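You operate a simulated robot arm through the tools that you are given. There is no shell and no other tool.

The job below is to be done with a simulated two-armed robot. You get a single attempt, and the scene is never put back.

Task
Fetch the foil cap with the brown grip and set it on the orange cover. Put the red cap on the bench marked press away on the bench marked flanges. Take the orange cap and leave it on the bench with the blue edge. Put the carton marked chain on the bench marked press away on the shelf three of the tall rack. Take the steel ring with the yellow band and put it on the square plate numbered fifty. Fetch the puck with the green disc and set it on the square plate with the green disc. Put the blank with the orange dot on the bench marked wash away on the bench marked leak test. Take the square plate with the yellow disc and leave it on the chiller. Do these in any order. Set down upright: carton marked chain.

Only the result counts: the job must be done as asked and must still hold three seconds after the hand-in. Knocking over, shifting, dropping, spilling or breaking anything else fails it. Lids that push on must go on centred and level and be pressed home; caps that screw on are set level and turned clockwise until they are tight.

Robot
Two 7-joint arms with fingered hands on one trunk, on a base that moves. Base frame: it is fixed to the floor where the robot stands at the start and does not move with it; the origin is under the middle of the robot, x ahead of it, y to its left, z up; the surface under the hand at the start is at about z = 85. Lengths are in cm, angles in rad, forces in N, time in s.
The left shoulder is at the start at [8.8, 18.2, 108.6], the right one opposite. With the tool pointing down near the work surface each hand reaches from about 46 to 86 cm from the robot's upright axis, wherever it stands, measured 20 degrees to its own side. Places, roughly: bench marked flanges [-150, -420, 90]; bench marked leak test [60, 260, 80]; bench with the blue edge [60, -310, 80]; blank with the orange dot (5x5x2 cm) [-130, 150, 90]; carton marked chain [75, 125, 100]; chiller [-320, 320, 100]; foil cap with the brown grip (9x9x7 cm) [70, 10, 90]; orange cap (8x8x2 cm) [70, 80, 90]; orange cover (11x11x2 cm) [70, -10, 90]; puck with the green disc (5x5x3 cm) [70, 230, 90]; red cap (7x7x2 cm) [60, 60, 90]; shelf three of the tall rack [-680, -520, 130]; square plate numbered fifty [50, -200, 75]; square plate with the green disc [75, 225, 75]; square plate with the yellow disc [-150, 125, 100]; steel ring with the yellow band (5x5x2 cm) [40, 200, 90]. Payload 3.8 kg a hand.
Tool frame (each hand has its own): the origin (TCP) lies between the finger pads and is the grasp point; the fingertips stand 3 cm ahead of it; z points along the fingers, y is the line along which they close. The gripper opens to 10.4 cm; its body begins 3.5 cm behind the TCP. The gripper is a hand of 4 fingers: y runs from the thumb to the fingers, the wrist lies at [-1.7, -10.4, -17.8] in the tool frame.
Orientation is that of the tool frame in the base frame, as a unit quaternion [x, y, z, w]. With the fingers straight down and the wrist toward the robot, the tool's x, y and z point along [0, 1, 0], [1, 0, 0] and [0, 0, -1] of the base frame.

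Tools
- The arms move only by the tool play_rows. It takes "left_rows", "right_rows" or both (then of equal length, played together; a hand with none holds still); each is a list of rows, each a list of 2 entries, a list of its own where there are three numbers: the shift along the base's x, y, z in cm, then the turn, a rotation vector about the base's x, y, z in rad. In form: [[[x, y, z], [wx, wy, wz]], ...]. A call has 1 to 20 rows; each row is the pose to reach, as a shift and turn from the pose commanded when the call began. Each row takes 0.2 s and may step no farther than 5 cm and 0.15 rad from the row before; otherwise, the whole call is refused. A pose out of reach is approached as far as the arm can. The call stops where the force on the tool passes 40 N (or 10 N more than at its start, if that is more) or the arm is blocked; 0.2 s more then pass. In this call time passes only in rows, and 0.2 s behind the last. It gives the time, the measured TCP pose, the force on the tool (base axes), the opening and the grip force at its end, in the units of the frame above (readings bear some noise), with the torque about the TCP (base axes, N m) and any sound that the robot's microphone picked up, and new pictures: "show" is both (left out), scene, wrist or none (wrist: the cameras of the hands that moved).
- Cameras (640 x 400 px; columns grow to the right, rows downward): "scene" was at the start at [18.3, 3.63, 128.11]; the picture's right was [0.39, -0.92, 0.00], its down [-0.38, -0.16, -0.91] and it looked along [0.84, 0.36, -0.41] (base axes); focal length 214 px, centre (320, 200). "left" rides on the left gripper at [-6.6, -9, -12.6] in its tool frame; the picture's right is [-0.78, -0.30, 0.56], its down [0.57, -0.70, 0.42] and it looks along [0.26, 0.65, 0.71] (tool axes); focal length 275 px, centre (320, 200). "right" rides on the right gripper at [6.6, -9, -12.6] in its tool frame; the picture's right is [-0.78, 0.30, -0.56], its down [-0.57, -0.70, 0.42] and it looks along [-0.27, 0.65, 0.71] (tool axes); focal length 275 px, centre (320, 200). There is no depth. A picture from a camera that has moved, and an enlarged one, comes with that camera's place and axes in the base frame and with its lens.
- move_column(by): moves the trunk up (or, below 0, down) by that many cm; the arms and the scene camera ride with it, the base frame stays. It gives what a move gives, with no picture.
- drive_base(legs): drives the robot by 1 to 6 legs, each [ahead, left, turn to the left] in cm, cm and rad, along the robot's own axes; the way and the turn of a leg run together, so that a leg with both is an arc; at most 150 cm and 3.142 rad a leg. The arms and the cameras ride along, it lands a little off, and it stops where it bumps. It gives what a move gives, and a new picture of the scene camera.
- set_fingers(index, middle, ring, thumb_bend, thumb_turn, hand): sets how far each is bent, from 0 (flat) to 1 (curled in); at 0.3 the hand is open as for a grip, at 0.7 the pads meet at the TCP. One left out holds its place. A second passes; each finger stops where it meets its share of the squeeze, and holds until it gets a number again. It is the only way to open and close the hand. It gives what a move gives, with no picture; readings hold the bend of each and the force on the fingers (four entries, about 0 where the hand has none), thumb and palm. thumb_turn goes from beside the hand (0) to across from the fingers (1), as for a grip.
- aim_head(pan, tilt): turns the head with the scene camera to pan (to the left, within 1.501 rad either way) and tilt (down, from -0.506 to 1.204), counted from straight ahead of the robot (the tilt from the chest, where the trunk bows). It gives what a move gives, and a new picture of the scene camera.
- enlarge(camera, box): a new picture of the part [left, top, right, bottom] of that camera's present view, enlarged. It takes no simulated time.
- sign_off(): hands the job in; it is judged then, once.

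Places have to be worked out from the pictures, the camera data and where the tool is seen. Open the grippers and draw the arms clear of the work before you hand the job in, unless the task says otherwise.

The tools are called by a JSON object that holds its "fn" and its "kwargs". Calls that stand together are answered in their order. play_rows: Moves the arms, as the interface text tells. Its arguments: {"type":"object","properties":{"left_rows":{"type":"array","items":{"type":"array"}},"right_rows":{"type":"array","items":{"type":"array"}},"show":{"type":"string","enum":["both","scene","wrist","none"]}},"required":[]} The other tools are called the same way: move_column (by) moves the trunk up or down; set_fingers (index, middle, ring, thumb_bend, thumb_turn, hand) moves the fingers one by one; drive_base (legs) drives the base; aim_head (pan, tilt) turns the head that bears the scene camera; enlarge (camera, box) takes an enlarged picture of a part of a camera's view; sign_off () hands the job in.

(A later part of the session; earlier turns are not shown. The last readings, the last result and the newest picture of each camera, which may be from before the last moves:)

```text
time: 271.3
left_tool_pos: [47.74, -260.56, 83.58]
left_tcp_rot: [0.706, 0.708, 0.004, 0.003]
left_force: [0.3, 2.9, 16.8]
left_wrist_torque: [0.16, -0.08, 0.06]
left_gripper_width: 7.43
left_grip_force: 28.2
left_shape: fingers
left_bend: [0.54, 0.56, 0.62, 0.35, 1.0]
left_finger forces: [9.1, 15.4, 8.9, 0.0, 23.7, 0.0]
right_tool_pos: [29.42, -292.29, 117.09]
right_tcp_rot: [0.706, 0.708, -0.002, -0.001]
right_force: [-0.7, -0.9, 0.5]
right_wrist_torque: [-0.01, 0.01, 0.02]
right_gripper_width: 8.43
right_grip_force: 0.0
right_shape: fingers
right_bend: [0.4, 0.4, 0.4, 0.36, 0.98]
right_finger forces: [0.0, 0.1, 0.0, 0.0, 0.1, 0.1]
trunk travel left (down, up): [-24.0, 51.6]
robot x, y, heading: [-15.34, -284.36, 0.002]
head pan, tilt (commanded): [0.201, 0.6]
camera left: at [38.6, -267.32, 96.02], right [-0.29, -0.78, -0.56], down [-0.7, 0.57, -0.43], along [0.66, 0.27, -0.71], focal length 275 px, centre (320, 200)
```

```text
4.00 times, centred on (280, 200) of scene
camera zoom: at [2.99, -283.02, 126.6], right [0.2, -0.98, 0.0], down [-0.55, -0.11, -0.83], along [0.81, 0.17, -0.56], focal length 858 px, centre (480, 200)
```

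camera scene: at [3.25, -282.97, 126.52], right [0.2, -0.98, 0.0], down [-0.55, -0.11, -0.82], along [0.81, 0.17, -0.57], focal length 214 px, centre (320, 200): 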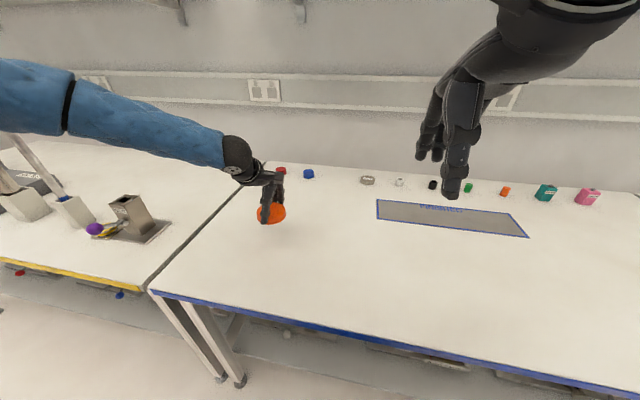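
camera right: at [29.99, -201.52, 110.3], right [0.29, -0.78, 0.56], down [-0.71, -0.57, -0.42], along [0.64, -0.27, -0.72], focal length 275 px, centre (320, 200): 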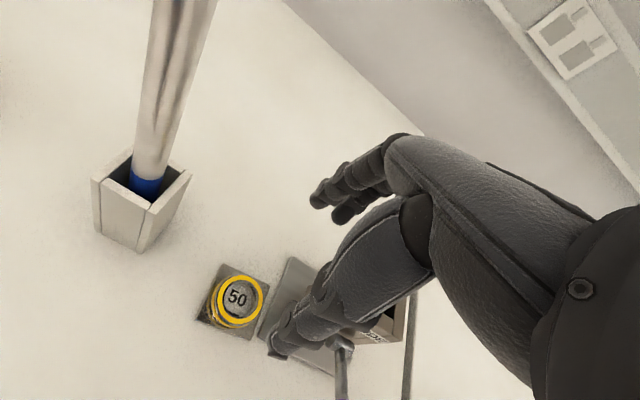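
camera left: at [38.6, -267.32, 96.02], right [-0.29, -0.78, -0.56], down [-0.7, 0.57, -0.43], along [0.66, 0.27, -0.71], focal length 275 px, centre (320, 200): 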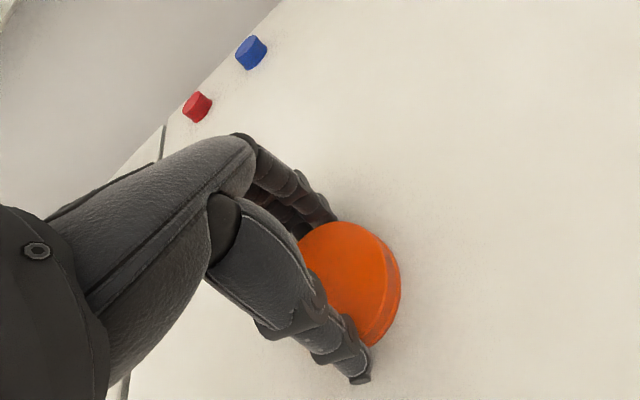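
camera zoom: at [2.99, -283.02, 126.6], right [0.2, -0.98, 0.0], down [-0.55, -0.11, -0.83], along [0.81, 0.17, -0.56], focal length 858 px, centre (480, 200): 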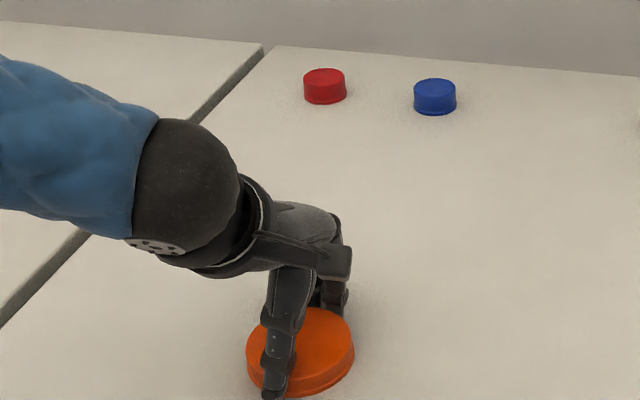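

The orange cap is down on the bench (17 N). Easing off, releasing and lifting away.

{"fn": "play_rows", "kwargs": {"left_rows": [[[0, 0, 0.35], [0, 0, 0]]], "show": "none"}}

{"fn": "set_fingers", "kwargs": {"hand": "left", "index": 0.28, "middle": 0.28, "ring": 0.28, "thumb_bend": 0.26}}

{"fn": "play_rows", "kwargs": {"left_rows": [[[0, 0, 2], [0, 0, 0]], [[0, 0, 6], [0, 0, 0]], [[0, 0, 10.5], [0, 0, 0]], [[-1, 0, 15], [0, 0, 0]], [[-3, 1, 19], [0, 0, 0]], [[-6.5, 2, 22], [0, 0, 0]], [[-10.5, 3, 24.5], [0, 0, 0]]]}}

```text
time: 271.7
left_tool_pos: [47.64, -260.71, 83.6]
left_tcp_rot: [0.707, 0.707, 0.004, 0.001]
left_force: [3.6, 2.2, 10.2]
left_wrist_torque: [0.08, -0.24, 0.02]
left_gripper_width: 7.4
left_grip_force: 26.9
left_shape: fingers
left_bend: [0.54, 0.56, 0.62, 0.35, 1.0]
left_finger forces: [9.8, 14.2, 9.0, 0.1, 21.0, 0.1]
right_tool_pos: [29.45, -292.32, 116.95]
right_tcp_rot: [0.707, 0.707, -0.002, 0.0]
right_force: [-0.3, 0.1, 0.4]
right_wrist_torque: [0.05, -0.03, -0.02]
right_gripper_width: 8.45
right_grip_force: 0.0
right_shape: fingers
right_bend: [0.4, 0.4, 0.4, 0.36, 0.98]
right_finger forces: [0.0, 0.1, 0.0, 0.0, 0.0, 0.0]
trunk travel left (down, up): [-24.0, 51.6]
robot x, y, heading: [-15.45, -284.8, -0.002]
head pan, tilt (commanded): [0.201, 0.6]
```

```text
time: 272.7
left_tool_pos: [47.75, -260.77, 83.43]
left_tcp_rot: [0.706, 0.708, 0.002, 0.0]
left_force: [0.1, 0.5, -0.6]
left_wrist_torque: [0.0, 0.03, -0.02]
left_gripper_width: 11.07
left_grip_force: 0.0
left_shape: fingers
left_bend: [0.28, 0.28, 0.28, 0.26, 0.97]
left_finger forces: [0.0, 0.0, 0.0, 0.1, 0.1, 0.1]
right_tool_pos: [29.65, -292.32, 117.11]
right_tcp_rot: [0.706, 0.708, -0.001, -0.001]
right_force: [-0.9, 0.0, -0.1]
right_wrist_torque: [0.0, 0.0, -0.02]
right_gripper_width: 8.42
right_grip_force: 0.1
right_shape: fingers
right_bend: [0.4, 0.4, 0.4, 0.36, 0.98]
right_finger forces: [0.0, 0.1, 0.0, 0.0, 0.0, 0.0]
trunk travel left (down, up): [-24.0, 51.6]
robot x, y, heading: [-15.55, -284.73, 0.006]
head pan, tilt (commanded): [0.201, 0.6]
```

```text
time: 274.3
left_tool_pos: [36.85, -257.61, 108.02]
left_tcp_rot: [0.707, 0.707, 0.003, 0.0]
left_force: [0.4, -0.3, 0.6]
left_wrist_torque: [0.01, 0.01, -0.02]
left_gripper_width: 11.09
left_grip_force: 0.1
left_shape: fingers
left_bend: [0.28, 0.28, 0.28, 0.26, 0.97]
left_finger forces: [0.1, 0.0, 0.1, 0.0, 0.0, 0.1]
right_tool_pos: [29.4, -292.36, 117.01]
right_tcp_rot: [0.707, 0.708, 0.0, 0.0]
right_force: [0.1, -0.5, 0.2]
right_wrist_torque: [-0.02, 0.01, 0.01]
right_gripper_width: 8.43
right_grip_force: 0.1
right_shape: fingers
right_bend: [0.4, 0.4, 0.4, 0.36, 0.98]
right_finger forces: [0.1, 0.1, 0.1, 0.0, 0.1, 0.0]
trunk travel left (down, up): [-24.0, 51.6]
robot x, y, heading: [-15.4, -284.76, 0.005]
head pan, tilt (commanded): [0.201, 0.6]
camera scene: at [3.05, -282.99, 126.57], right [0.2, -0.98, 0.0], down [-0.55, -0.11, -0.83], along [0.81, 0.17, -0.56], focal length 214 px, centre (320, 200)
camera left: at [27.69, -264.14, 120.57], right [-0.29, -0.77, -0.56], down [-0.7, 0.57, -0.43], along [0.65, 0.27, -0.71], focal length 275 px, centre (320, 200)
```

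scene: 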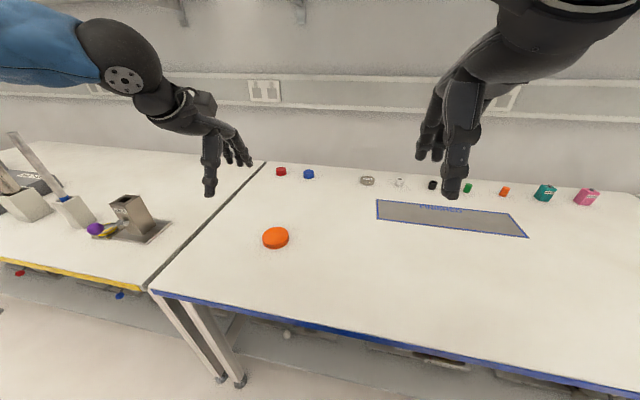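
left: 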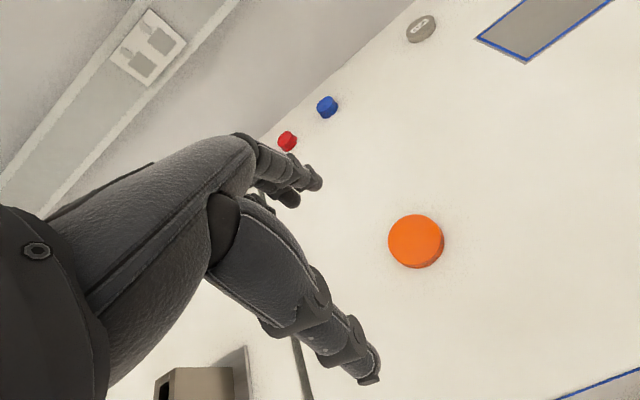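

The orange cap is on the blue-edged bench. While here, I'll look toward the flanges bench and the far rack for planning.

{"fn": "aim_head", "kwargs": {"pan": -1.5, "tilt": 0.2}}

{"fn": "enlarge", "kwargs": {"camera": "scene", "box": [340, 130, 640, 330]}}

```text
time: 276.0
left_tool_pos: [37.01, -257.33, 107.94]
left_tcp_rot: [0.706, 0.708, 0.003, 0.0]
left_force: [-0.2, -0.3, 0.5]
left_wrist_torque: [0.0, 0.0, 0.0]
left_gripper_width: 11.1
left_grip_force: 0.0
left_shape: fingers
left_bend: [0.28, 0.28, 0.28, 0.26, 0.97]
left_finger forces: [0.0, 0.0, 0.0, 0.0, 0.0, 0.0]
right_tool_pos: [29.51, -292.21, 116.95]
right_tcp_rot: [0.707, 0.707, -0.002, -0.001]
right_force: [-0.9, 0.1, -1.1]
right_wrist_torque: [-0.01, 0.0, -0.01]
right_gripper_width: 8.42
right_grip_force: 0.0
right_shape: fingers
right_bend: [0.4, 0.4, 0.4, 0.36, 0.98]
right_finger forces: [0.0, 0.1, 0.0, 0.1, 0.0, 0.0]
trunk travel left (down, up): [-24.0, 51.6]
robot x, y, heading: [-15.38, -284.46, 0.005]
head pan, tilt (commanded): [-1.499, 0.201]
camera scene: at [-4.79, -294.08, 130.22], right [-1.0, -0.08, 0.0], down [-0.02, 0.2, -0.98], along [0.07, -0.98, -0.2], focal length 214 px, centre (320, 200)
```

scene: 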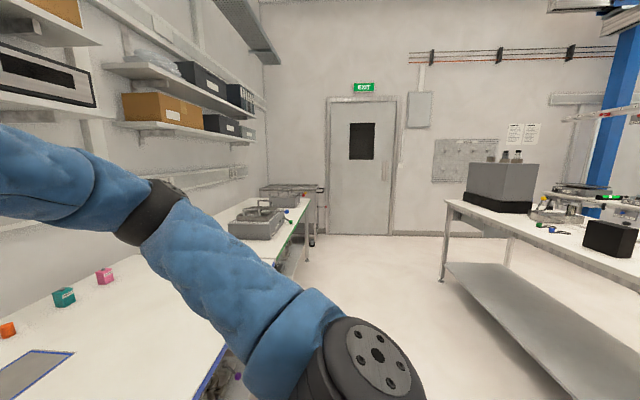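

```text
2.00 times, centred on (490, 230) of scene
camera zoom: at [-4.79, -294.08, 130.22], right [-1.0, -0.08, 0.0], down [-0.02, 0.2, -0.98], along [0.07, -0.98, -0.2], focal length 429 px, centre (-20, 140)
```

zoom: 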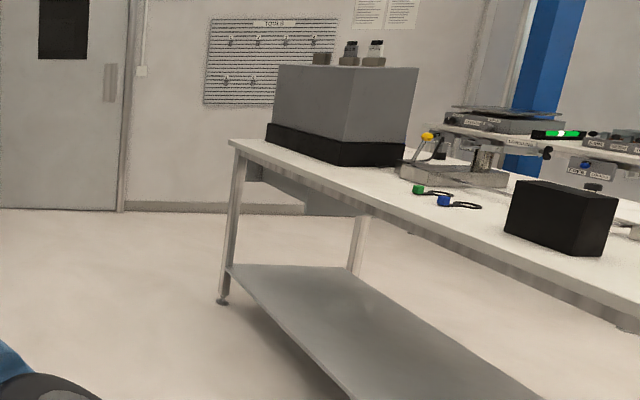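

I'll tuck the left hand higher, then drive back along the aisle to the press bench for the red cap and the carton.

{"fn": "play_rows", "kwargs": {"left_rows": [[[-3, 0.5, 3.5], [0, 0, 0]], [[-6, 1, 7], [0, 0, 0]]], "show": "none"}}

{"fn": "drive_base", "kwargs": {"legs": [[-13, 0, 0], [0, 150, 0]]}}

```text
time: 276.6
left_tool_pos: [30.94, -256.79, 115.34]
left_tcp_rot: [0.707, 0.707, 0.002, 0.0]
left_force: [0.0, 0.0, 0.0]
left_wrist_torque: [-0.01, -0.01, 0.0]
left_gripper_width: 11.05
left_grip_force: 0.2
left_shape: fingers
left_bend: [0.28, 0.28, 0.28, 0.26, 0.97]
left_finger forces: [0.0, 0.0, 0.1, 0.0, 0.1, 0.1]
right_tool_pos: [29.48, -292.34, 116.98]
right_tcp_rot: [0.707, 0.707, -0.003, -0.001]
right_force: [0.6, 1.0, 0.4]
right_wrist_torque: [0.03, -0.02, -0.01]
right_gripper_width: 8.42
right_grip_force: 0.1
right_shape: fingers
right_bend: [0.4, 0.4, 0.4, 0.36, 0.98]
right_finger forces: [0.0, 0.0, 0.1, 0.0, 0.0, 0.0]
trunk travel left (down, up): [-24.0, 51.6]
robot x, y, heading: [-15.52, -284.92, 0.008]
head pan, tilt (commanded): [-1.499, 0.201]
```

```text
time: 285.0
left_tool_pos: [13.34, -103.48, 115.32]
left_tcp_rot: [0.693, 0.721, 0.002, 0.0]
left_force: [-1.3, -0.3, -0.4]
left_wrist_torque: [-0.06, 0.02, -0.01]
left_gripper_width: 11.08
left_grip_force: 0.1
left_shape: fingers
left_bend: [0.28, 0.28, 0.28, 0.26, 0.97]
left_finger forces: [0.0, 0.1, 0.0, 0.0, 0.1, 0.0]
right_tool_pos: [13.11, -139.15, 117.03]
right_tcp_rot: [0.693, 0.721, -0.002, 0.0]
right_force: [0.0, -0.3, 0.3]
right_wrist_torque: [-0.01, -0.02, 0.03]
right_gripper_width: 8.43
right_grip_force: 0.0
right_shape: fingers
right_bend: [0.4, 0.4, 0.4, 0.36, 0.98]
right_finger forces: [0.1, 0.0, 0.0, 0.1, 0.0, 0.1]
trunk travel left (down, up): [-24.0, 51.6]
robot x, y, heading: [-31.76, -133.12, 0.042]
head pan, tilt (commanded): [-1.499, 0.201]
camera scene: at [-21.09, -142.24, 130.23], right [-0.99, -0.11, 0.0], down [-0.02, 0.2, -0.98], along [0.11, -0.97, -0.2], focal length 214 px, centre (320, 200)
```

scene: 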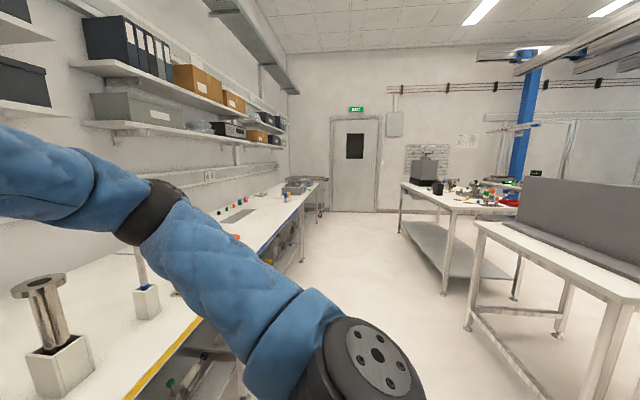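

Straightening and continuing back to the press bench.

{"fn": "drive_base", "kwargs": {"legs": [[0, 0, -0.042], [0, 120, 0]]}}

{"fn": "aim_head", "kwargs": {"pan": 0.5, "tilt": 0.5}}

```text
time: 291.6
left_tool_pos: [14.78, 17.17, 115.35]
left_tcp_rot: [0.708, 0.706, 0.003, 0.0]
left_force: [-0.3, 0.3, 0.0]
left_wrist_torque: [0.0, 0.0, 0.05]
left_gripper_width: 11.08
left_grip_force: 0.1
left_shape: fingers
left_bend: [0.28, 0.28, 0.28, 0.26, 0.97]
left_finger forces: [0.0, 0.1, 0.0, 0.1, 0.0, 0.0]
right_tool_pos: [12.99, -18.39, 116.97]
right_tcp_rot: [0.707, 0.707, -0.001, -0.001]
right_force: [0.3, -0.4, -0.6]
right_wrist_torque: [-0.01, -0.01, 0.03]
right_gripper_width: 8.45
right_grip_force: 0.0
right_shape: fingers
right_bend: [0.4, 0.4, 0.4, 0.36, 0.98]
right_finger forces: [0.1, 0.0, 0.0, 0.0, 0.0, 0.1]
trunk travel left (down, up): [-24.0, 51.6]
robot x, y, heading: [-31.68, -11.11, -0.001]
head pan, tilt (commanded): [-1.499, 0.201]
camera scene: at [-21.29, -20.18, 130.23], right [-1.0, -0.07, 0.0], down [-0.01, 0.2, -0.98], along [0.07, -0.98, -0.2], focal length 214 px, centre (320, 200)
```

scene: 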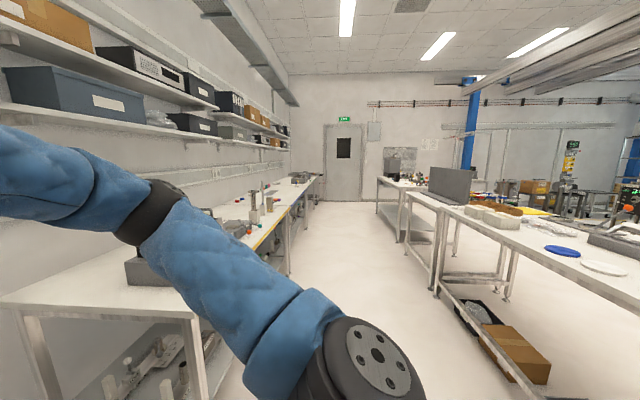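

```text
time: 293.5
left_tool_pos: [14.86, 17.13, 115.3]
left_tcp_rot: [0.709, 0.706, 0.003, 0.0]
left_force: [-0.2, 0.5, 0.1]
left_wrist_torque: [0.03, -0.03, -0.01]
left_gripper_width: 11.06
left_grip_force: 0.1
left_shape: fingers
left_bend: [0.28, 0.28, 0.28, 0.26, 0.97]
left_finger forces: [0.0, 0.1, 0.0, 0.1, 0.0, 0.0]
right_tool_pos: [13.12, -18.51, 117.09]
right_tcp_rot: [0.708, 0.706, -0.001, -0.002]
right_force: [-0.1, 0.1, 0.4]
right_wrist_torque: [0.03, 0.01, -0.03]
right_gripper_width: 8.43
right_grip_force: 0.0
right_shape: fingers
right_bend: [0.4, 0.4, 0.4, 0.36, 0.98]
right_finger forces: [0.0, 0.0, 0.0, 0.0, 0.0, 0.0]
trunk travel left (down, up): [-24.0, 51.6]
robot x, y, heading: [-31.42, -10.8, 0.002]
head pan, tilt (commanded): [0.499, 0.499]
camera scene: at [-13.95, -6.57, 127.45], right [0.48, -0.88, 0.0], down [-0.42, -0.23, -0.88], along [0.77, 0.42, -0.48], focal length 214 px, centre (320, 200)
```

scene: 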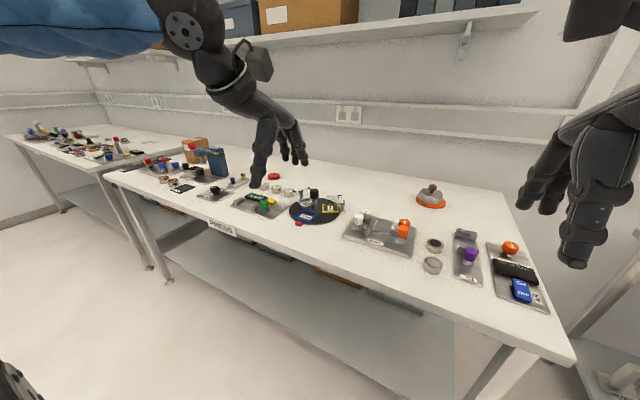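

Foil cap still fine. I'll drive on to around y≈92 to inspect the carton's geometry before deciding which hand takes what.

{"fn": "drive_base", "kwargs": {"legs": [[0, 102, 0]]}}

{"fn": "aim_head", "kwargs": {"pan": 0.35, "tilt": 0.5}}

{"fn": "enlarge", "kwargs": {"camera": "scene", "box": [220, 120, 420, 245]}}

```text
time: 298.9
left_tool_pos: [15.37, 119.77, 115.3]
left_tcp_rot: [0.709, 0.705, 0.003, 0.0]
left_force: [-0.4, -0.6, -0.9]
left_wrist_torque: [-0.03, -0.01, 0.04]
left_gripper_width: 11.09
left_grip_force: 0.1
left_shape: fingers
left_bend: [0.28, 0.28, 0.28, 0.26, 0.97]
left_finger forces: [0.0, 0.0, 0.0, 0.0, 0.1, 0.0]
right_tool_pos: [13.38, 84.07, 117.0]
right_tcp_rot: [0.71, 0.704, -0.002, -0.002]
right_force: [-1.2, -0.4, -0.9]
right_wrist_torque: [-0.03, 0.02, 0.01]
right_gripper_width: 8.42
right_grip_force: 0.2
right_shape: fingers
right_bend: [0.4, 0.4, 0.4, 0.36, 0.98]
right_finger forces: [0.0, 0.1, 0.0, 0.0, 0.0, 0.0]
trunk travel left (down, up): [-24.0, 51.6]
robot x, y, heading: [-31.42, 91.91, -0.007]
head pan, tilt (commanded): [0.499, 0.499]
camera scene: at [-13.48, 96.23, 127.45], right [0.47, -0.88, 0.0], down [-0.42, -0.23, -0.88], along [0.77, 0.41, -0.48], focal length 214 px, centre (320, 200)
```

scene: 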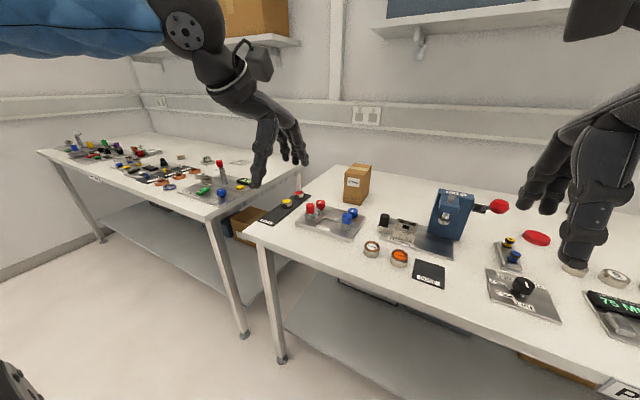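

```text
time: 299.6
left_tool_pos: [15.34, 119.63, 115.23]
left_tcp_rot: [0.71, 0.704, 0.002, -0.001]
left_force: [0.5, 0.2, 0.8]
left_wrist_torque: [0.0, 0.02, 0.0]
left_gripper_width: 11.1
left_grip_force: 0.1
left_shape: fingers
left_bend: [0.28, 0.28, 0.28, 0.26, 0.97]
left_finger forces: [0.0, 0.0, 0.0, 0.0, 0.0, 0.0]
right_tool_pos: [13.48, 84.13, 116.94]
right_tcp_rot: [0.71, 0.704, -0.002, -0.001]
right_force: [0.2, 0.2, -0.6]
right_wrist_torque: [0.03, 0.02, -0.01]
right_gripper_width: 8.43
right_grip_force: 0.0
right_shape: fingers
right_bend: [0.4, 0.4, 0.4, 0.36, 0.98]
right_finger forces: [0.0, 0.0, 0.1, 0.0, 0.0, 0.1]
trunk travel left (down, up): [-24.0, 51.6]
robot x, y, heading: [-31.24, 91.83, -0.008]
head pan, tilt (commanded): [0.351, 0.499]
camera scene: at [-12.93, 94.96, 127.45], right [0.34, -0.94, 0.0], down [-0.45, -0.16, -0.88], along [0.83, 0.3, -0.48], focal length 214 px, centre (320, 200)
```

scene: 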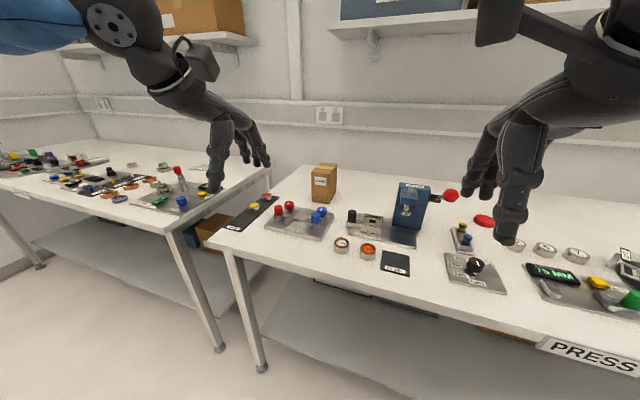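

```text
3.20 times, centred on (320, 182) of scene
camera zoom: at [-12.93, 94.96, 127.45], right [0.34, -0.94, 0.0], down [-0.45, -0.16, -0.88], along [0.83, 0.3, -0.48], focal length 686 px, centre (320, 256)
```

zoom: 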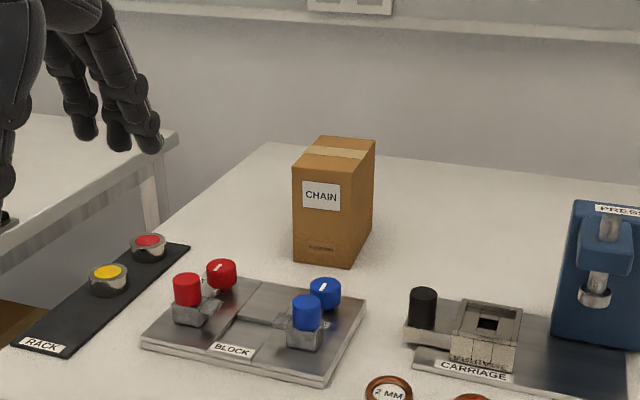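

The carton stands at x 58.5–69.5, y 117–124.5, top z≈97.6, so it should be gripped across its 7.4 cm width (along y). I'll first take the red cap with the right hand: driving to about (2, 70).

{"fn": "drive_base", "kwargs": {"legs": [[0, -22, 0.008], [33, 0, 0]]}}

{"fn": "aim_head", "kwargs": {"pan": 0.0, "tilt": 0.65}}

```text
time: 303.0
left_tool_pos: [48.5, 97.92, 115.29]
left_tcp_rot: [0.71, 0.705, 0.002, 0.0]
left_force: [0.2, -0.1, 0.4]
left_wrist_torque: [0.02, 0.02, -0.05]
left_gripper_width: 11.09
left_grip_force: 0.1
left_shape: fingers
left_bend: [0.28, 0.28, 0.28, 0.26, 0.97]
left_finger forces: [0.0, 0.0, 0.1, 0.1, 0.1, 0.0]
right_tool_pos: [46.72, 62.27, 116.98]
right_tcp_rot: [0.71, 0.704, -0.002, -0.001]
right_force: [0.3, 0.0, 0.8]
right_wrist_torque: [0.02, 0.01, 0.0]
right_gripper_width: 8.41
right_grip_force: 0.0
right_shape: fingers
right_bend: [0.4, 0.4, 0.4, 0.36, 0.98]
right_finger forces: [0.0, 0.0, 0.0, 0.1, 0.0, 0.0]
trunk travel left (down, up): [-24.0, 51.6]
robot x, y, heading: [1.99, 70.04, -0.009]
head pan, tilt (commanded): [0.351, 0.499]
camera scene: at [20.28, 73.13, 127.43], right [0.34, -0.94, 0.0], down [-0.45, -0.16, -0.88], along [0.83, 0.3, -0.48], focal length 214 px, centre (320, 200)
```

scene: 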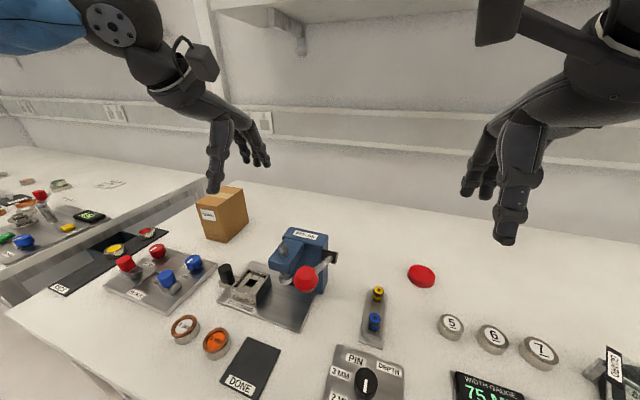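

```text
time: 303.8
left_tool_pos: [48.44, 97.87, 115.21]
left_tcp_rot: [0.709, 0.705, 0.002, 0.0]
left_force: [-0.4, 0.6, -0.2]
left_wrist_torque: [-0.01, 0.01, 0.01]
left_gripper_width: 11.06
left_grip_force: 0.1
left_shape: fingers
left_bend: [0.28, 0.28, 0.28, 0.26, 0.97]
left_finger forces: [0.0, 0.1, 0.0, 0.1, 0.0, 0.0]
right_tool_pos: [46.45, 62.22, 116.91]
right_tcp_rot: [0.709, 0.705, -0.002, 0.0]
right_force: [-0.2, -0.3, 0.0]
right_wrist_torque: [-0.06, -0.01, 0.01]
right_gripper_width: 8.41
right_grip_force: 0.1
right_shape: fingers
right_bend: [0.4, 0.4, 0.4, 0.36, 0.98]
right_finger forces: [0.0, 0.1, 0.0, 0.0, 0.0, 0.0]
trunk travel left (down, up): [-24.0, 51.6]
robot x, y, heading: [1.96, 70.47, -0.009]
head pan, tilt (commanded): [0.0, 0.649]
camera scene: at [20.31, 70.01, 126.12], right [-0.01, -1.0, 0.0], down [-0.6, 0.0, -0.8], along [0.8, 0.0, -0.6], focal length 214 px, centre (320, 200)
```

scene: 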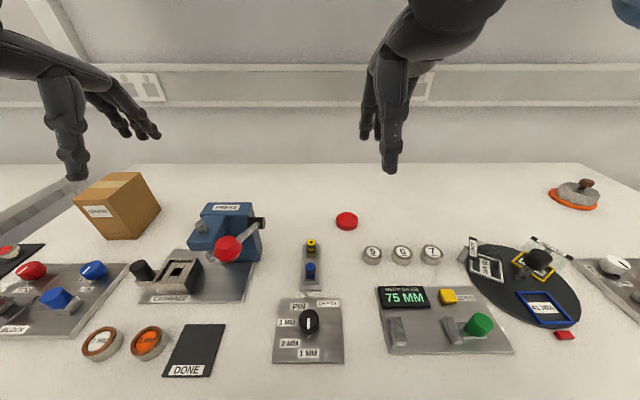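

Red cap at (63.8, 62.65). Opening the right hand and moving over it.

{"fn": "set_fingers", "kwargs": {"hand": "right", "index": 0.3, "middle": 0.3, "ring": 0.3, "thumb_bend": 0.3, "thumb_turn": 1.0}}

{"fn": "play_rows", "kwargs": {"right_rows": [[[4, 0.1, -2], [0, 0, 0.004]], [[8, 0.2, -4], [0, 0, 0.004]], [[12, 0.3, -6.5], [0, 0, 0.004]], [[15.5, 0.4, -9.5], [0, 0, 0.004]], [[17.3, 0.4, -13.5], [0, 0, 0.004]], [[17.3, 0.4, -17], [0, 0, 0.004]]]}}

```text
time: 304.8
left_tool_pos: [48.5, 97.79, 115.29]
left_tcp_rot: [0.709, 0.705, 0.002, -0.001]
left_force: [0.0, 0.6, 0.6]
left_wrist_torque: [0.0, 0.01, 0.01]
left_gripper_width: 11.08
left_grip_force: 0.1
left_shape: fingers
left_bend: [0.28, 0.28, 0.28, 0.26, 0.97]
left_finger forces: [0.1, 0.0, 0.0, 0.0, 0.1, 0.0]
right_tool_pos: [46.67, 62.3, 116.92]
right_tcp_rot: [0.71, 0.705, -0.002, 0.0]
right_force: [0.1, 0.2, 0.6]
right_wrist_torque: [0.03, 0.0, 0.04]
right_gripper_width: 10.41
right_grip_force: 0.0
right_shape: fingers
right_bend: [0.3, 0.3, 0.3, 0.3, 0.97]
right_finger forces: [0.1, 0.0, 0.2, 0.2, 0.0, 0.0]
trunk travel left (down, up): [-24.0, 51.6]
robot x, y, heading: [2.17, 70.0, -0.003]
head pan, tilt (commanded): [0.0, 0.649]
```

```text
time: 306.2
left_tool_pos: [48.38, 97.71, 115.38]
left_tcp_rot: [0.71, 0.704, 0.002, 0.0]
left_force: [0.1, -0.3, 0.5]
left_wrist_torque: [0.02, 0.01, 0.01]
left_gripper_width: 11.09
left_grip_force: 0.1
left_shape: fingers
left_bend: [0.28, 0.28, 0.28, 0.26, 0.97]
left_finger forces: [0.0, 0.1, 0.1, 0.1, 0.0, 0.0]
right_tool_pos: [64.0, 62.46, 99.92]
right_tcp_rot: [0.709, 0.706, 0.0, -0.001]
right_force: [0.5, -0.5, -0.5]
right_wrist_torque: [-0.03, -0.03, 0.0]
right_gripper_width: 10.43
right_grip_force: 0.1
right_shape: fingers
right_bend: [0.3, 0.3, 0.3, 0.3, 0.97]
right_finger forces: [0.0, 0.1, 0.0, 0.1, 0.0, 0.0]
trunk travel left (down, up): [-24.0, 51.6]
robot x, y, heading: [1.75, 70.04, -0.01]
head pan, tilt (commanded): [0.0, 0.649]
camera scene: at [20.32, 69.99, 126.11], right [-0.01, -1.0, 0.0], down [-0.6, 0.0, -0.8], along [0.8, 0.0, -0.6], focal length 214 px, centre (320, 200)
camera right: at [55.05, 69.16, 112.5], right [0.3, -0.78, 0.56], down [-0.7, -0.57, -0.42], along [0.65, -0.27, -0.71], focal length 275 px, centre (320, 200)
```

scene: 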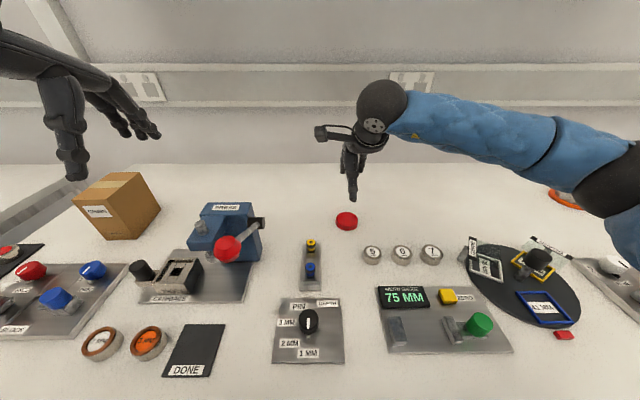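
right: 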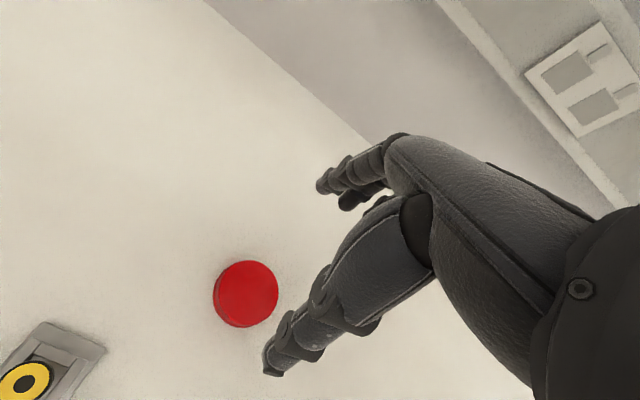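

Aligned (cap at 63.75, 62.56; about 6.3 cm across). Lowering to grasp.

{"fn": "play_rows", "kwargs": {"right_rows": [[[-0.25, 0, -4], [0, 0, 0]], [[-0.25, 0, -8], [0, 0, 0]], [[-0.25, 0, -10.4], [0, 0, 0]], [[-0.25, 0, -11.2], [0, 0, 0]]], "show": "wrist"}}

{"fn": "set_fingers", "kwargs": {"hand": "right", "index": 0.7, "middle": 0.7, "ring": 0.7, "thumb_bend": 0.7}}

{"fn": "enlarge", "kwargs": {"camera": "right", "box": [200, 150, 440, 320]}}

```text
time: 307.2
left_tool_pos: [48.5, 97.83, 115.27]
left_tcp_rot: [0.71, 0.704, 0.002, 0.0]
left_force: [0.8, 0.0, 0.2]
left_wrist_torque: [0.03, -0.02, -0.03]
left_gripper_width: 11.08
left_grip_force: 0.2
left_shape: fingers
left_bend: [0.28, 0.28, 0.28, 0.26, 0.97]
left_finger forces: [0.0, 0.0, 0.0, 0.0, 0.0, 0.1]
right_tool_pos: [63.56, 62.68, 88.8]
right_tcp_rot: [0.708, 0.706, -0.002, -0.001]
right_force: [0.4, 0.1, 0.0]
right_wrist_torque: [0.02, 0.02, 0.01]
right_gripper_width: 10.44
right_grip_force: 0.0
right_shape: fingers
right_bend: [0.3, 0.3, 0.3, 0.3, 0.97]
right_finger forces: [0.0, 0.1, 0.0, 0.0, 0.1, 0.0]
trunk travel left (down, up): [-24.0, 51.6]
robot x, y, heading: [1.74, 70.01, -0.01]
head pan, tilt (commanded): [0.0, 0.649]
camera right: at [54.69, 69.32, 101.28], right [0.3, -0.78, 0.56], down [-0.7, -0.57, -0.42], along [0.65, -0.27, -0.72], focal length 275 px, centre (320, 200)
```

right: 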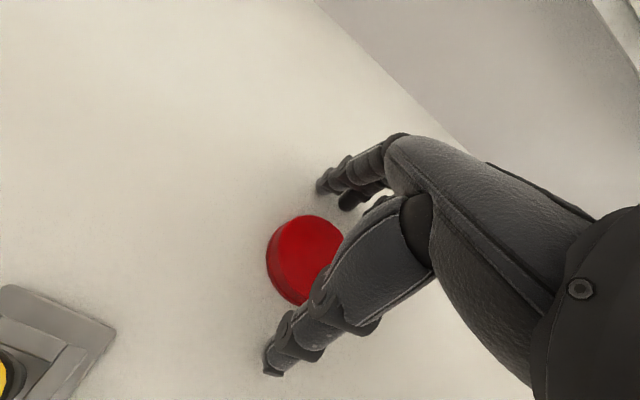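

```text
time: 308.2
left_tool_pos: [48.48, 97.87, 115.38]
left_tcp_rot: [0.71, 0.704, 0.003, 0.0]
left_force: [0.4, -0.8, -0.6]
left_wrist_torque: [0.02, -0.04, 0.0]
left_gripper_width: 11.06
left_grip_force: 0.1
left_shape: fingers
left_bend: [0.28, 0.28, 0.28, 0.26, 0.97]
left_finger forces: [0.0, 0.1, 0.1, 0.0, 0.0, 0.0]
right_tool_pos: [63.58, 62.72, 88.93]
right_tcp_rot: [0.708, 0.706, -0.002, 0.0]
right_force: [0.0, 0.5, 1.3]
right_wrist_torque: [-0.02, 0.01, 0.01]
right_gripper_width: 5.53
right_grip_force: 19.9
right_shape: fingers
right_bend: [0.59, 0.59, 0.67, 0.45, 1.0]
right_finger forces: [9.1, 9.4, 3.3, 0.0, 17.9, 0.0]
trunk travel left (down, up): [-24.0, 51.6]
robot x, y, heading: [1.61, 70.18, -0.007]
head pan, tilt (commanded): [0.0, 0.649]
```

```text
2.35 times, centred on (320, 235) of right
camera zoom: at [54.69, 69.33, 101.34], right [0.3, -0.78, 0.56], down [-0.7, -0.57, -0.42], along [0.65, -0.27, -0.72], focal length 648 px, centre (320, 118)
```

zoom: 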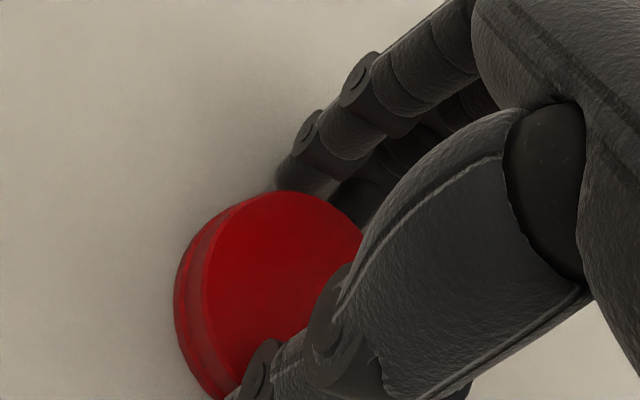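

Good grip on the red cap (20 N). Lifting and tucking it in.

{"fn": "play_rows", "kwargs": {"right_rows": [[[0, 0, 1], [0, 0, 0]], [[0, 0, 4], [0, 0, 0]], [[0, 0, 8.5], [0, 0, 0]], [[-1.5, 0, 13], [0, 0, 0]], [[-4, 0, 17], [0, 0, 0]], [[-7, 0, 20.5], [0, 0, 0]], [[-11, 0, 23], [0, 0, 0]], [[-15, 0, 25.5], [0, 0, 0]], [[-18, 0, 28], [0, 0, 0]]]}}

```text
time: 310.2
left_tool_pos: [48.43, 97.89, 115.37]
left_tcp_rot: [0.709, 0.705, 0.002, 0.0]
left_force: [-1.1, 0.0, 0.2]
left_wrist_torque: [-0.03, -0.01, 0.0]
left_gripper_width: 11.09
left_grip_force: 0.1
left_shape: fingers
left_bend: [0.28, 0.28, 0.28, 0.26, 0.97]
left_finger forces: [0.0, 0.0, 0.0, 0.0, 0.0, 0.1]
right_tool_pos: [45.48, 62.4, 116.92]
right_tcp_rot: [0.708, 0.706, -0.001, 0.001]
right_force: [-0.3, 0.0, 0.3]
right_wrist_torque: [0.03, -0.05, 0.01]
right_gripper_width: 5.48
right_grip_force: 19.3
right_shape: fingers
right_bend: [0.59, 0.59, 0.67, 0.45, 1.0]
right_finger forces: [9.1, 9.0, 3.1, 0.0, 17.5, 0.1]
trunk travel left (down, up): [-24.0, 51.6]
robot x, y, heading: [2.07, 70.01, -0.001]
head pan, tilt (commanded): [0.0, 0.649]
camera scene: at [20.23, 70.03, 126.13], right [-0.01, -1.0, 0.0], down [-0.6, 0.0, -0.8], along [0.8, 0.0, -0.6], focal length 214 px, centre (320, 200)
camera right: at [36.54, 69.0, 129.4], right [0.29, -0.78, 0.56], down [-0.7, -0.57, -0.42], along [0.65, -0.27, -0.71], focal length 275 px, centre (320, 200)
```

scene: 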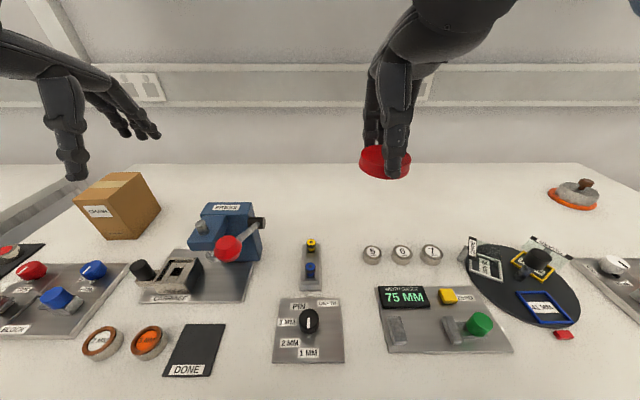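
right: 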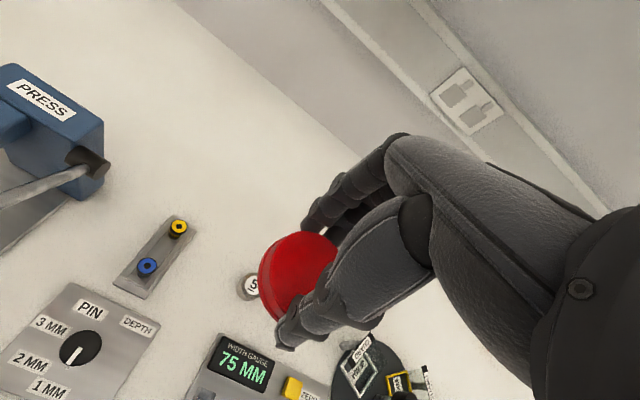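

Red cap secured. Now driving left 28 and forward 4 to bring the carton within the left arm's reach.

{"fn": "drive_base", "kwargs": {"legs": [[0, 28, 0.005], [4, 0, 0]]}}

{"fn": "aim_head", "kwargs": {"pan": 0.3, "tilt": 0.6}}

{"fn": "enlarge", "kwargs": {"camera": "scene", "box": [180, 120, 400, 258]}}

```text
time: 312.7
left_tool_pos: [52.0, 126.32, 115.44]
left_tcp_rot: [0.706, 0.708, 0.004, 0.002]
left_force: [-0.4, -0.2, 0.2]
left_wrist_torque: [-0.01, 0.0, -0.03]
left_gripper_width: 11.09
left_grip_force: 0.1
left_shape: fingers
left_bend: [0.28, 0.28, 0.28, 0.26, 0.97]
left_finger forces: [0.0, 0.1, 0.1, 0.0, 0.0, 0.0]
right_tool_pos: [49.39, 90.7, 116.97]
right_tcp_rot: [0.705, 0.709, -0.001, 0.001]
right_force: [0.0, 0.4, -0.3]
right_wrist_torque: [-0.04, 0.05, -0.01]
right_gripper_width: 5.5
right_grip_force: 19.6
right_shape: fingers
right_bend: [0.59, 0.59, 0.67, 0.45, 1.0]
right_finger forces: [9.1, 9.1, 3.0, 0.0, 17.5, 0.0]
trunk travel left (down, up): [-24.0, 51.6]
robot x, y, heading: [6.27, 97.97, 0.002]
head pan, tilt (commanded): [0.0, 0.649]
camera scene: at [24.13, 98.18, 126.17], right [0.0, -1.0, 0.0], down [-0.6, 0.0, -0.8], along [0.8, 0.0, -0.6], focal length 214 px, centre (320, 200)
```

scene: 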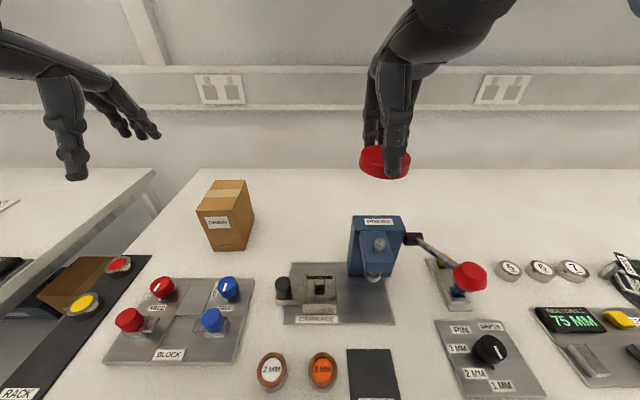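

```text
time: 313.5
left_tool_pos: [52.01, 126.39, 115.37]
left_tcp_rot: [0.707, 0.708, 0.002, 0.001]
left_force: [0.1, 0.2, -0.2]
left_wrist_torque: [0.03, 0.0, -0.01]
left_gripper_width: 11.06
left_grip_force: 0.1
left_shape: fingers
left_bend: [0.28, 0.28, 0.28, 0.26, 0.97]
left_finger forces: [0.0, 0.0, 0.1, 0.0, 0.1, 0.0]
right_tool_pos: [49.54, 90.66, 116.94]
right_tcp_rot: [0.705, 0.709, -0.002, 0.001]
right_force: [0.6, -0.4, -0.4]
right_wrist_torque: [-0.01, 0.0, 0.01]
right_gripper_width: 5.48
right_grip_force: 19.2
right_shape: fingers
right_bend: [0.59, 0.59, 0.67, 0.45, 1.0]
right_finger forces: [9.1, 9.2, 3.0, 0.1, 17.6, 0.1]
trunk travel left (down, up): [-24.0, 51.6]
robot x, y, heading: [5.85, 98.2, 0.004]
head pan, tilt (commanded): [0.3, 0.6]
camera scene: at [23.89, 100.78, 126.59], right [0.3, -0.95, 0.0], down [-0.54, -0.17, -0.83], along [0.79, 0.25, -0.56], focal length 214 px, centre (320, 200)
```

scene: 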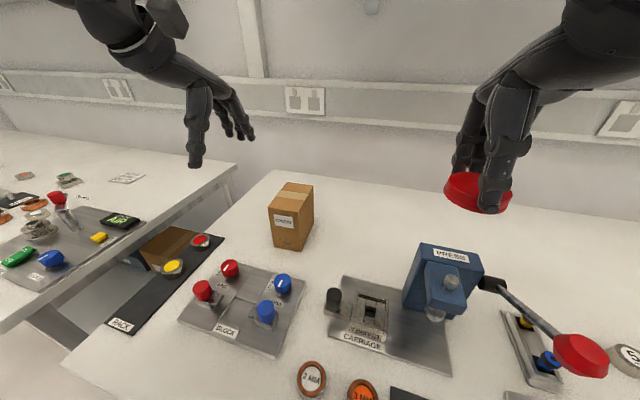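

```text
2.90 times, centred on (290, 189) of scene
camera zoom: at [23.89, 100.78, 126.59], right [0.3, -0.95, 0.0], down [-0.54, -0.17, -0.83], along [0.79, 0.25, -0.56], focal length 622 px, centre (407, 232)
```

zoom: 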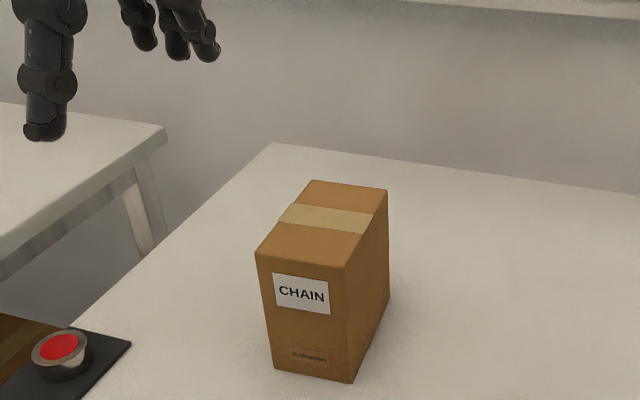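

Carton measured: x 58.1–69.9, y 116.9–124.2, z 85–98. I'll swing the left hand over it at height while yawing it -90° so it can grip across the narrow width.

{"fn": "play_rows", "kwargs": {"left_rows": [[[1.1, -0.5, 0], [0, 0, -0.143]], [[2.2, -1.1, 0], [0, 0, -0.286]], [[3.3, -1.6, 0], [0, 0, -0.429]], [[4.4, -2.1, 0], [0, 0, -0.571]], [[5.5, -2.7, 0], [0, 0, -0.714]], [[6.5, -3.2, 0], [0, 0, -0.857]], [[7.6, -3.8, 0], [0, 0, -1.0]], [[8.7, -4.3, 0], [0, 0, -1.143]], [[9.8, -4.8, 0], [0, 0, -1.286]], [[10.9, -5.4, 0], [0, 0, -1.429]], [[12, -5.9, 0], [0, 0, -1.571]]]}}

```text
time: 315.9
left_tool_pos: [63.93, 120.41, 115.54]
left_tcp_rot: [1.0, -0.001, 0.002, 0.003]
left_force: [0.2, -0.1, 0.2]
left_wrist_torque: [0.02, 0.01, -0.01]
left_gripper_width: 11.08
left_grip_force: 0.0
left_shape: fingers
left_bend: [0.28, 0.28, 0.28, 0.26, 0.97]
left_finger forces: [0.1, 0.0, 0.0, 0.0, 0.0, 0.0]
right_tool_pos: [49.35, 90.74, 116.91]
right_tcp_rot: [0.705, 0.709, 0.0, 0.0]
right_force: [-0.7, 0.0, 0.0]
right_wrist_torque: [-0.02, 0.0, 0.02]
right_gripper_width: 5.49
right_grip_force: 19.2
right_shape: fingers
right_bend: [0.59, 0.59, 0.67, 0.45, 1.0]
right_finger forces: [9.0, 9.0, 3.0, 0.0, 17.5, 0.1]
trunk travel left (down, up): [-24.0, 51.6]
robot x, y, heading: [6.15, 97.73, 0.007]
head pan, tilt (commanded): [0.3, 0.6]
camera scene: at [23.88, 100.77, 126.58], right [0.3, -0.95, 0.0], down [-0.54, -0.17, -0.83], along [0.79, 0.25, -0.56], focal length 214 px, centre (320, 200)
camera left: at [57.2, 129.44, 128.04], right [-0.77, 0.29, -0.56], down [0.58, 0.7, -0.43], along [0.27, -0.65, -0.71], focal length 275 px, centre (320, 200)
```

scene: 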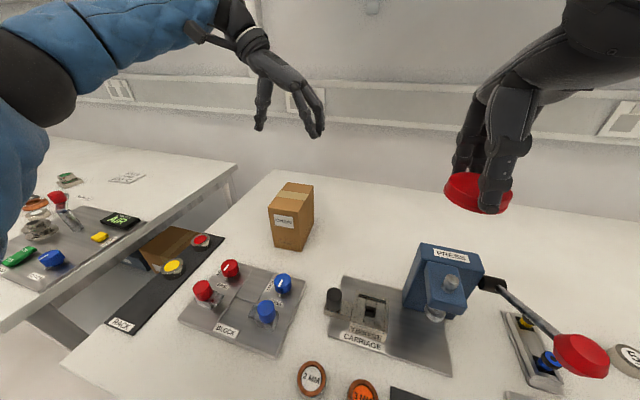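
left: 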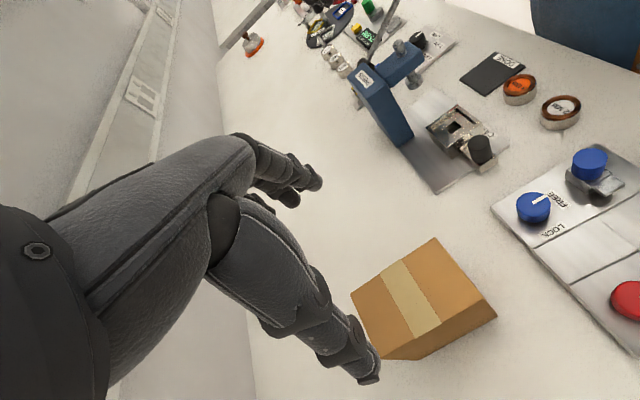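

The arm manages this pose. I'll enlarge the wrist view to align precisely with the carton's top.

{"fn": "enlarge", "kwargs": {"camera": "left", "box": [300, 200, 540, 390]}}

```text
2.11 times, centred on (420, 295) of left
camera zoom: at [57.2, 129.44, 128.04], right [-0.77, 0.29, -0.56], down [0.58, 0.7, -0.43], along [0.27, -0.65, -0.71], focal length 580 px, centre (110, 0)
```

zoom: 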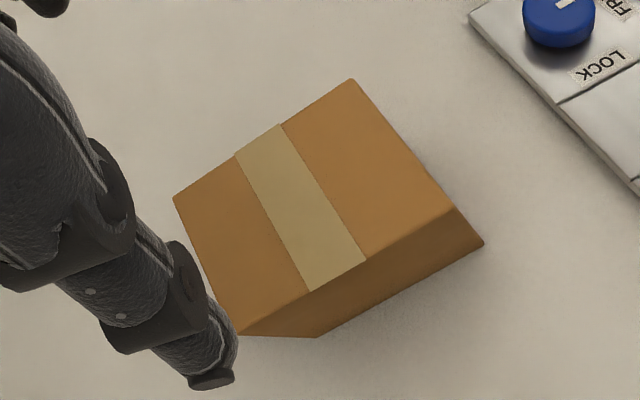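

Carton top centre (63.7, 120.4), right under the hand. Lowering around it to TCP z ≈ 95.3.

{"fn": "play_rows", "kwargs": {"left_rows": [[[-0.2, 0, -4], [0, 0, 0]], [[-0.2, 0, -8], [0, 0, 0]], [[-0.2, 0, -12], [0, 0, 0]], [[-0.2, 0, -15], [0, 0, 0]], [[-0.2, 0, -17.5], [0, 0, 0]], [[-0.2, 0, -19.2], [0, 0, 0]], [[-0.2, 0, -20], [0, 0, 0]]]}}

{"fn": "enlarge", "kwargs": {"camera": "scene", "box": [220, 130, 360, 260]}}

```text
time: 317.5
left_tool_pos: [63.97, 120.28, 95.61]
left_tcp_rot: [1.0, 0.001, 0.004, 0.003]
left_force: [-0.7, -1.7, 12.0]
left_wrist_torque: [-0.02, 0.13, 0.06]
left_gripper_width: 11.39
left_grip_force: 5.1
left_shape: fingers
left_bend: [0.27, 0.28, 0.28, 0.26, 0.97]
left_finger forces: [5.9, 0.0, 0.1, 0.0, 5.0, 0.0]
right_tool_pos: [49.33, 90.55, 116.97]
right_tcp_rot: [0.705, 0.709, -0.001, 0.0]
right_force: [0.1, -0.3, -0.3]
right_wrist_torque: [0.02, 0.02, -0.01]
right_gripper_width: 5.48
right_grip_force: 19.3
right_shape: fingers
right_bend: [0.59, 0.59, 0.67, 0.45, 1.0]
right_finger forces: [8.9, 9.1, 3.1, 0.0, 17.4, 0.1]
trunk travel left (down, up): [-24.0, 51.6]
robot x, y, heading: [5.9, 98.42, 0.003]
head pan, tilt (commanded): [0.3, 0.6]
camera scene: at [23.88, 100.73, 126.6], right [0.3, -0.95, 0.0], down [-0.54, -0.17, -0.83], along [0.79, 0.25, -0.56], focal length 214 px, centre (320, 200)
camera left: at [57.11, 129.23, 108.13], right [-0.77, 0.29, -0.57], down [0.57, 0.7, -0.43], along [0.27, -0.65, -0.71], focal length 275 px, centre (320, 200)
```

scene: 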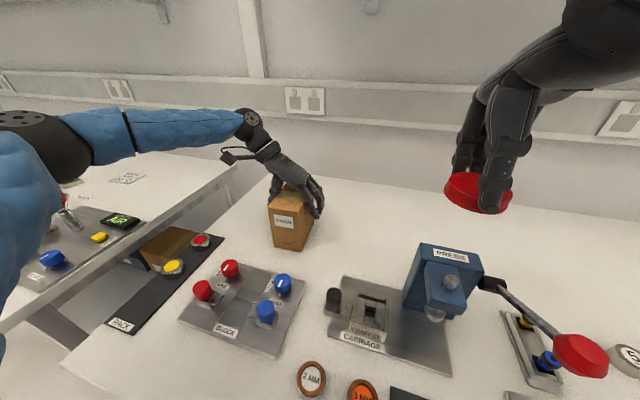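
left: 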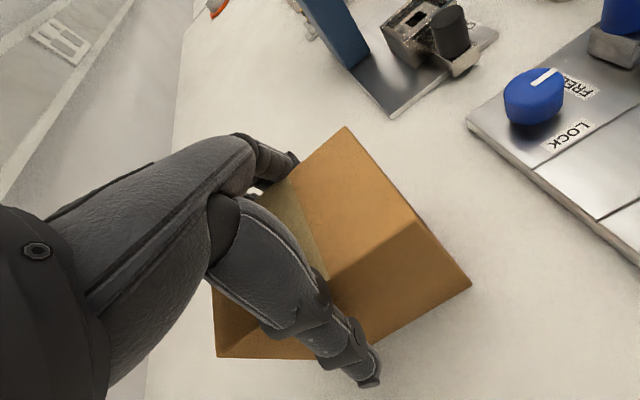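

```text
3.08 times, centred on (290, 195) of scene
camera zoom: at [23.88, 100.73, 126.6], right [0.3, -0.95, 0.0], down [-0.54, -0.17, -0.83], along [0.79, 0.25, -0.56], focal length 660 px, centre (412, 215)
```

zoom: 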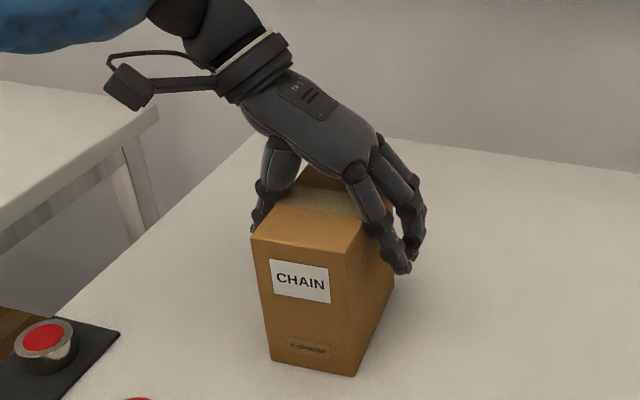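

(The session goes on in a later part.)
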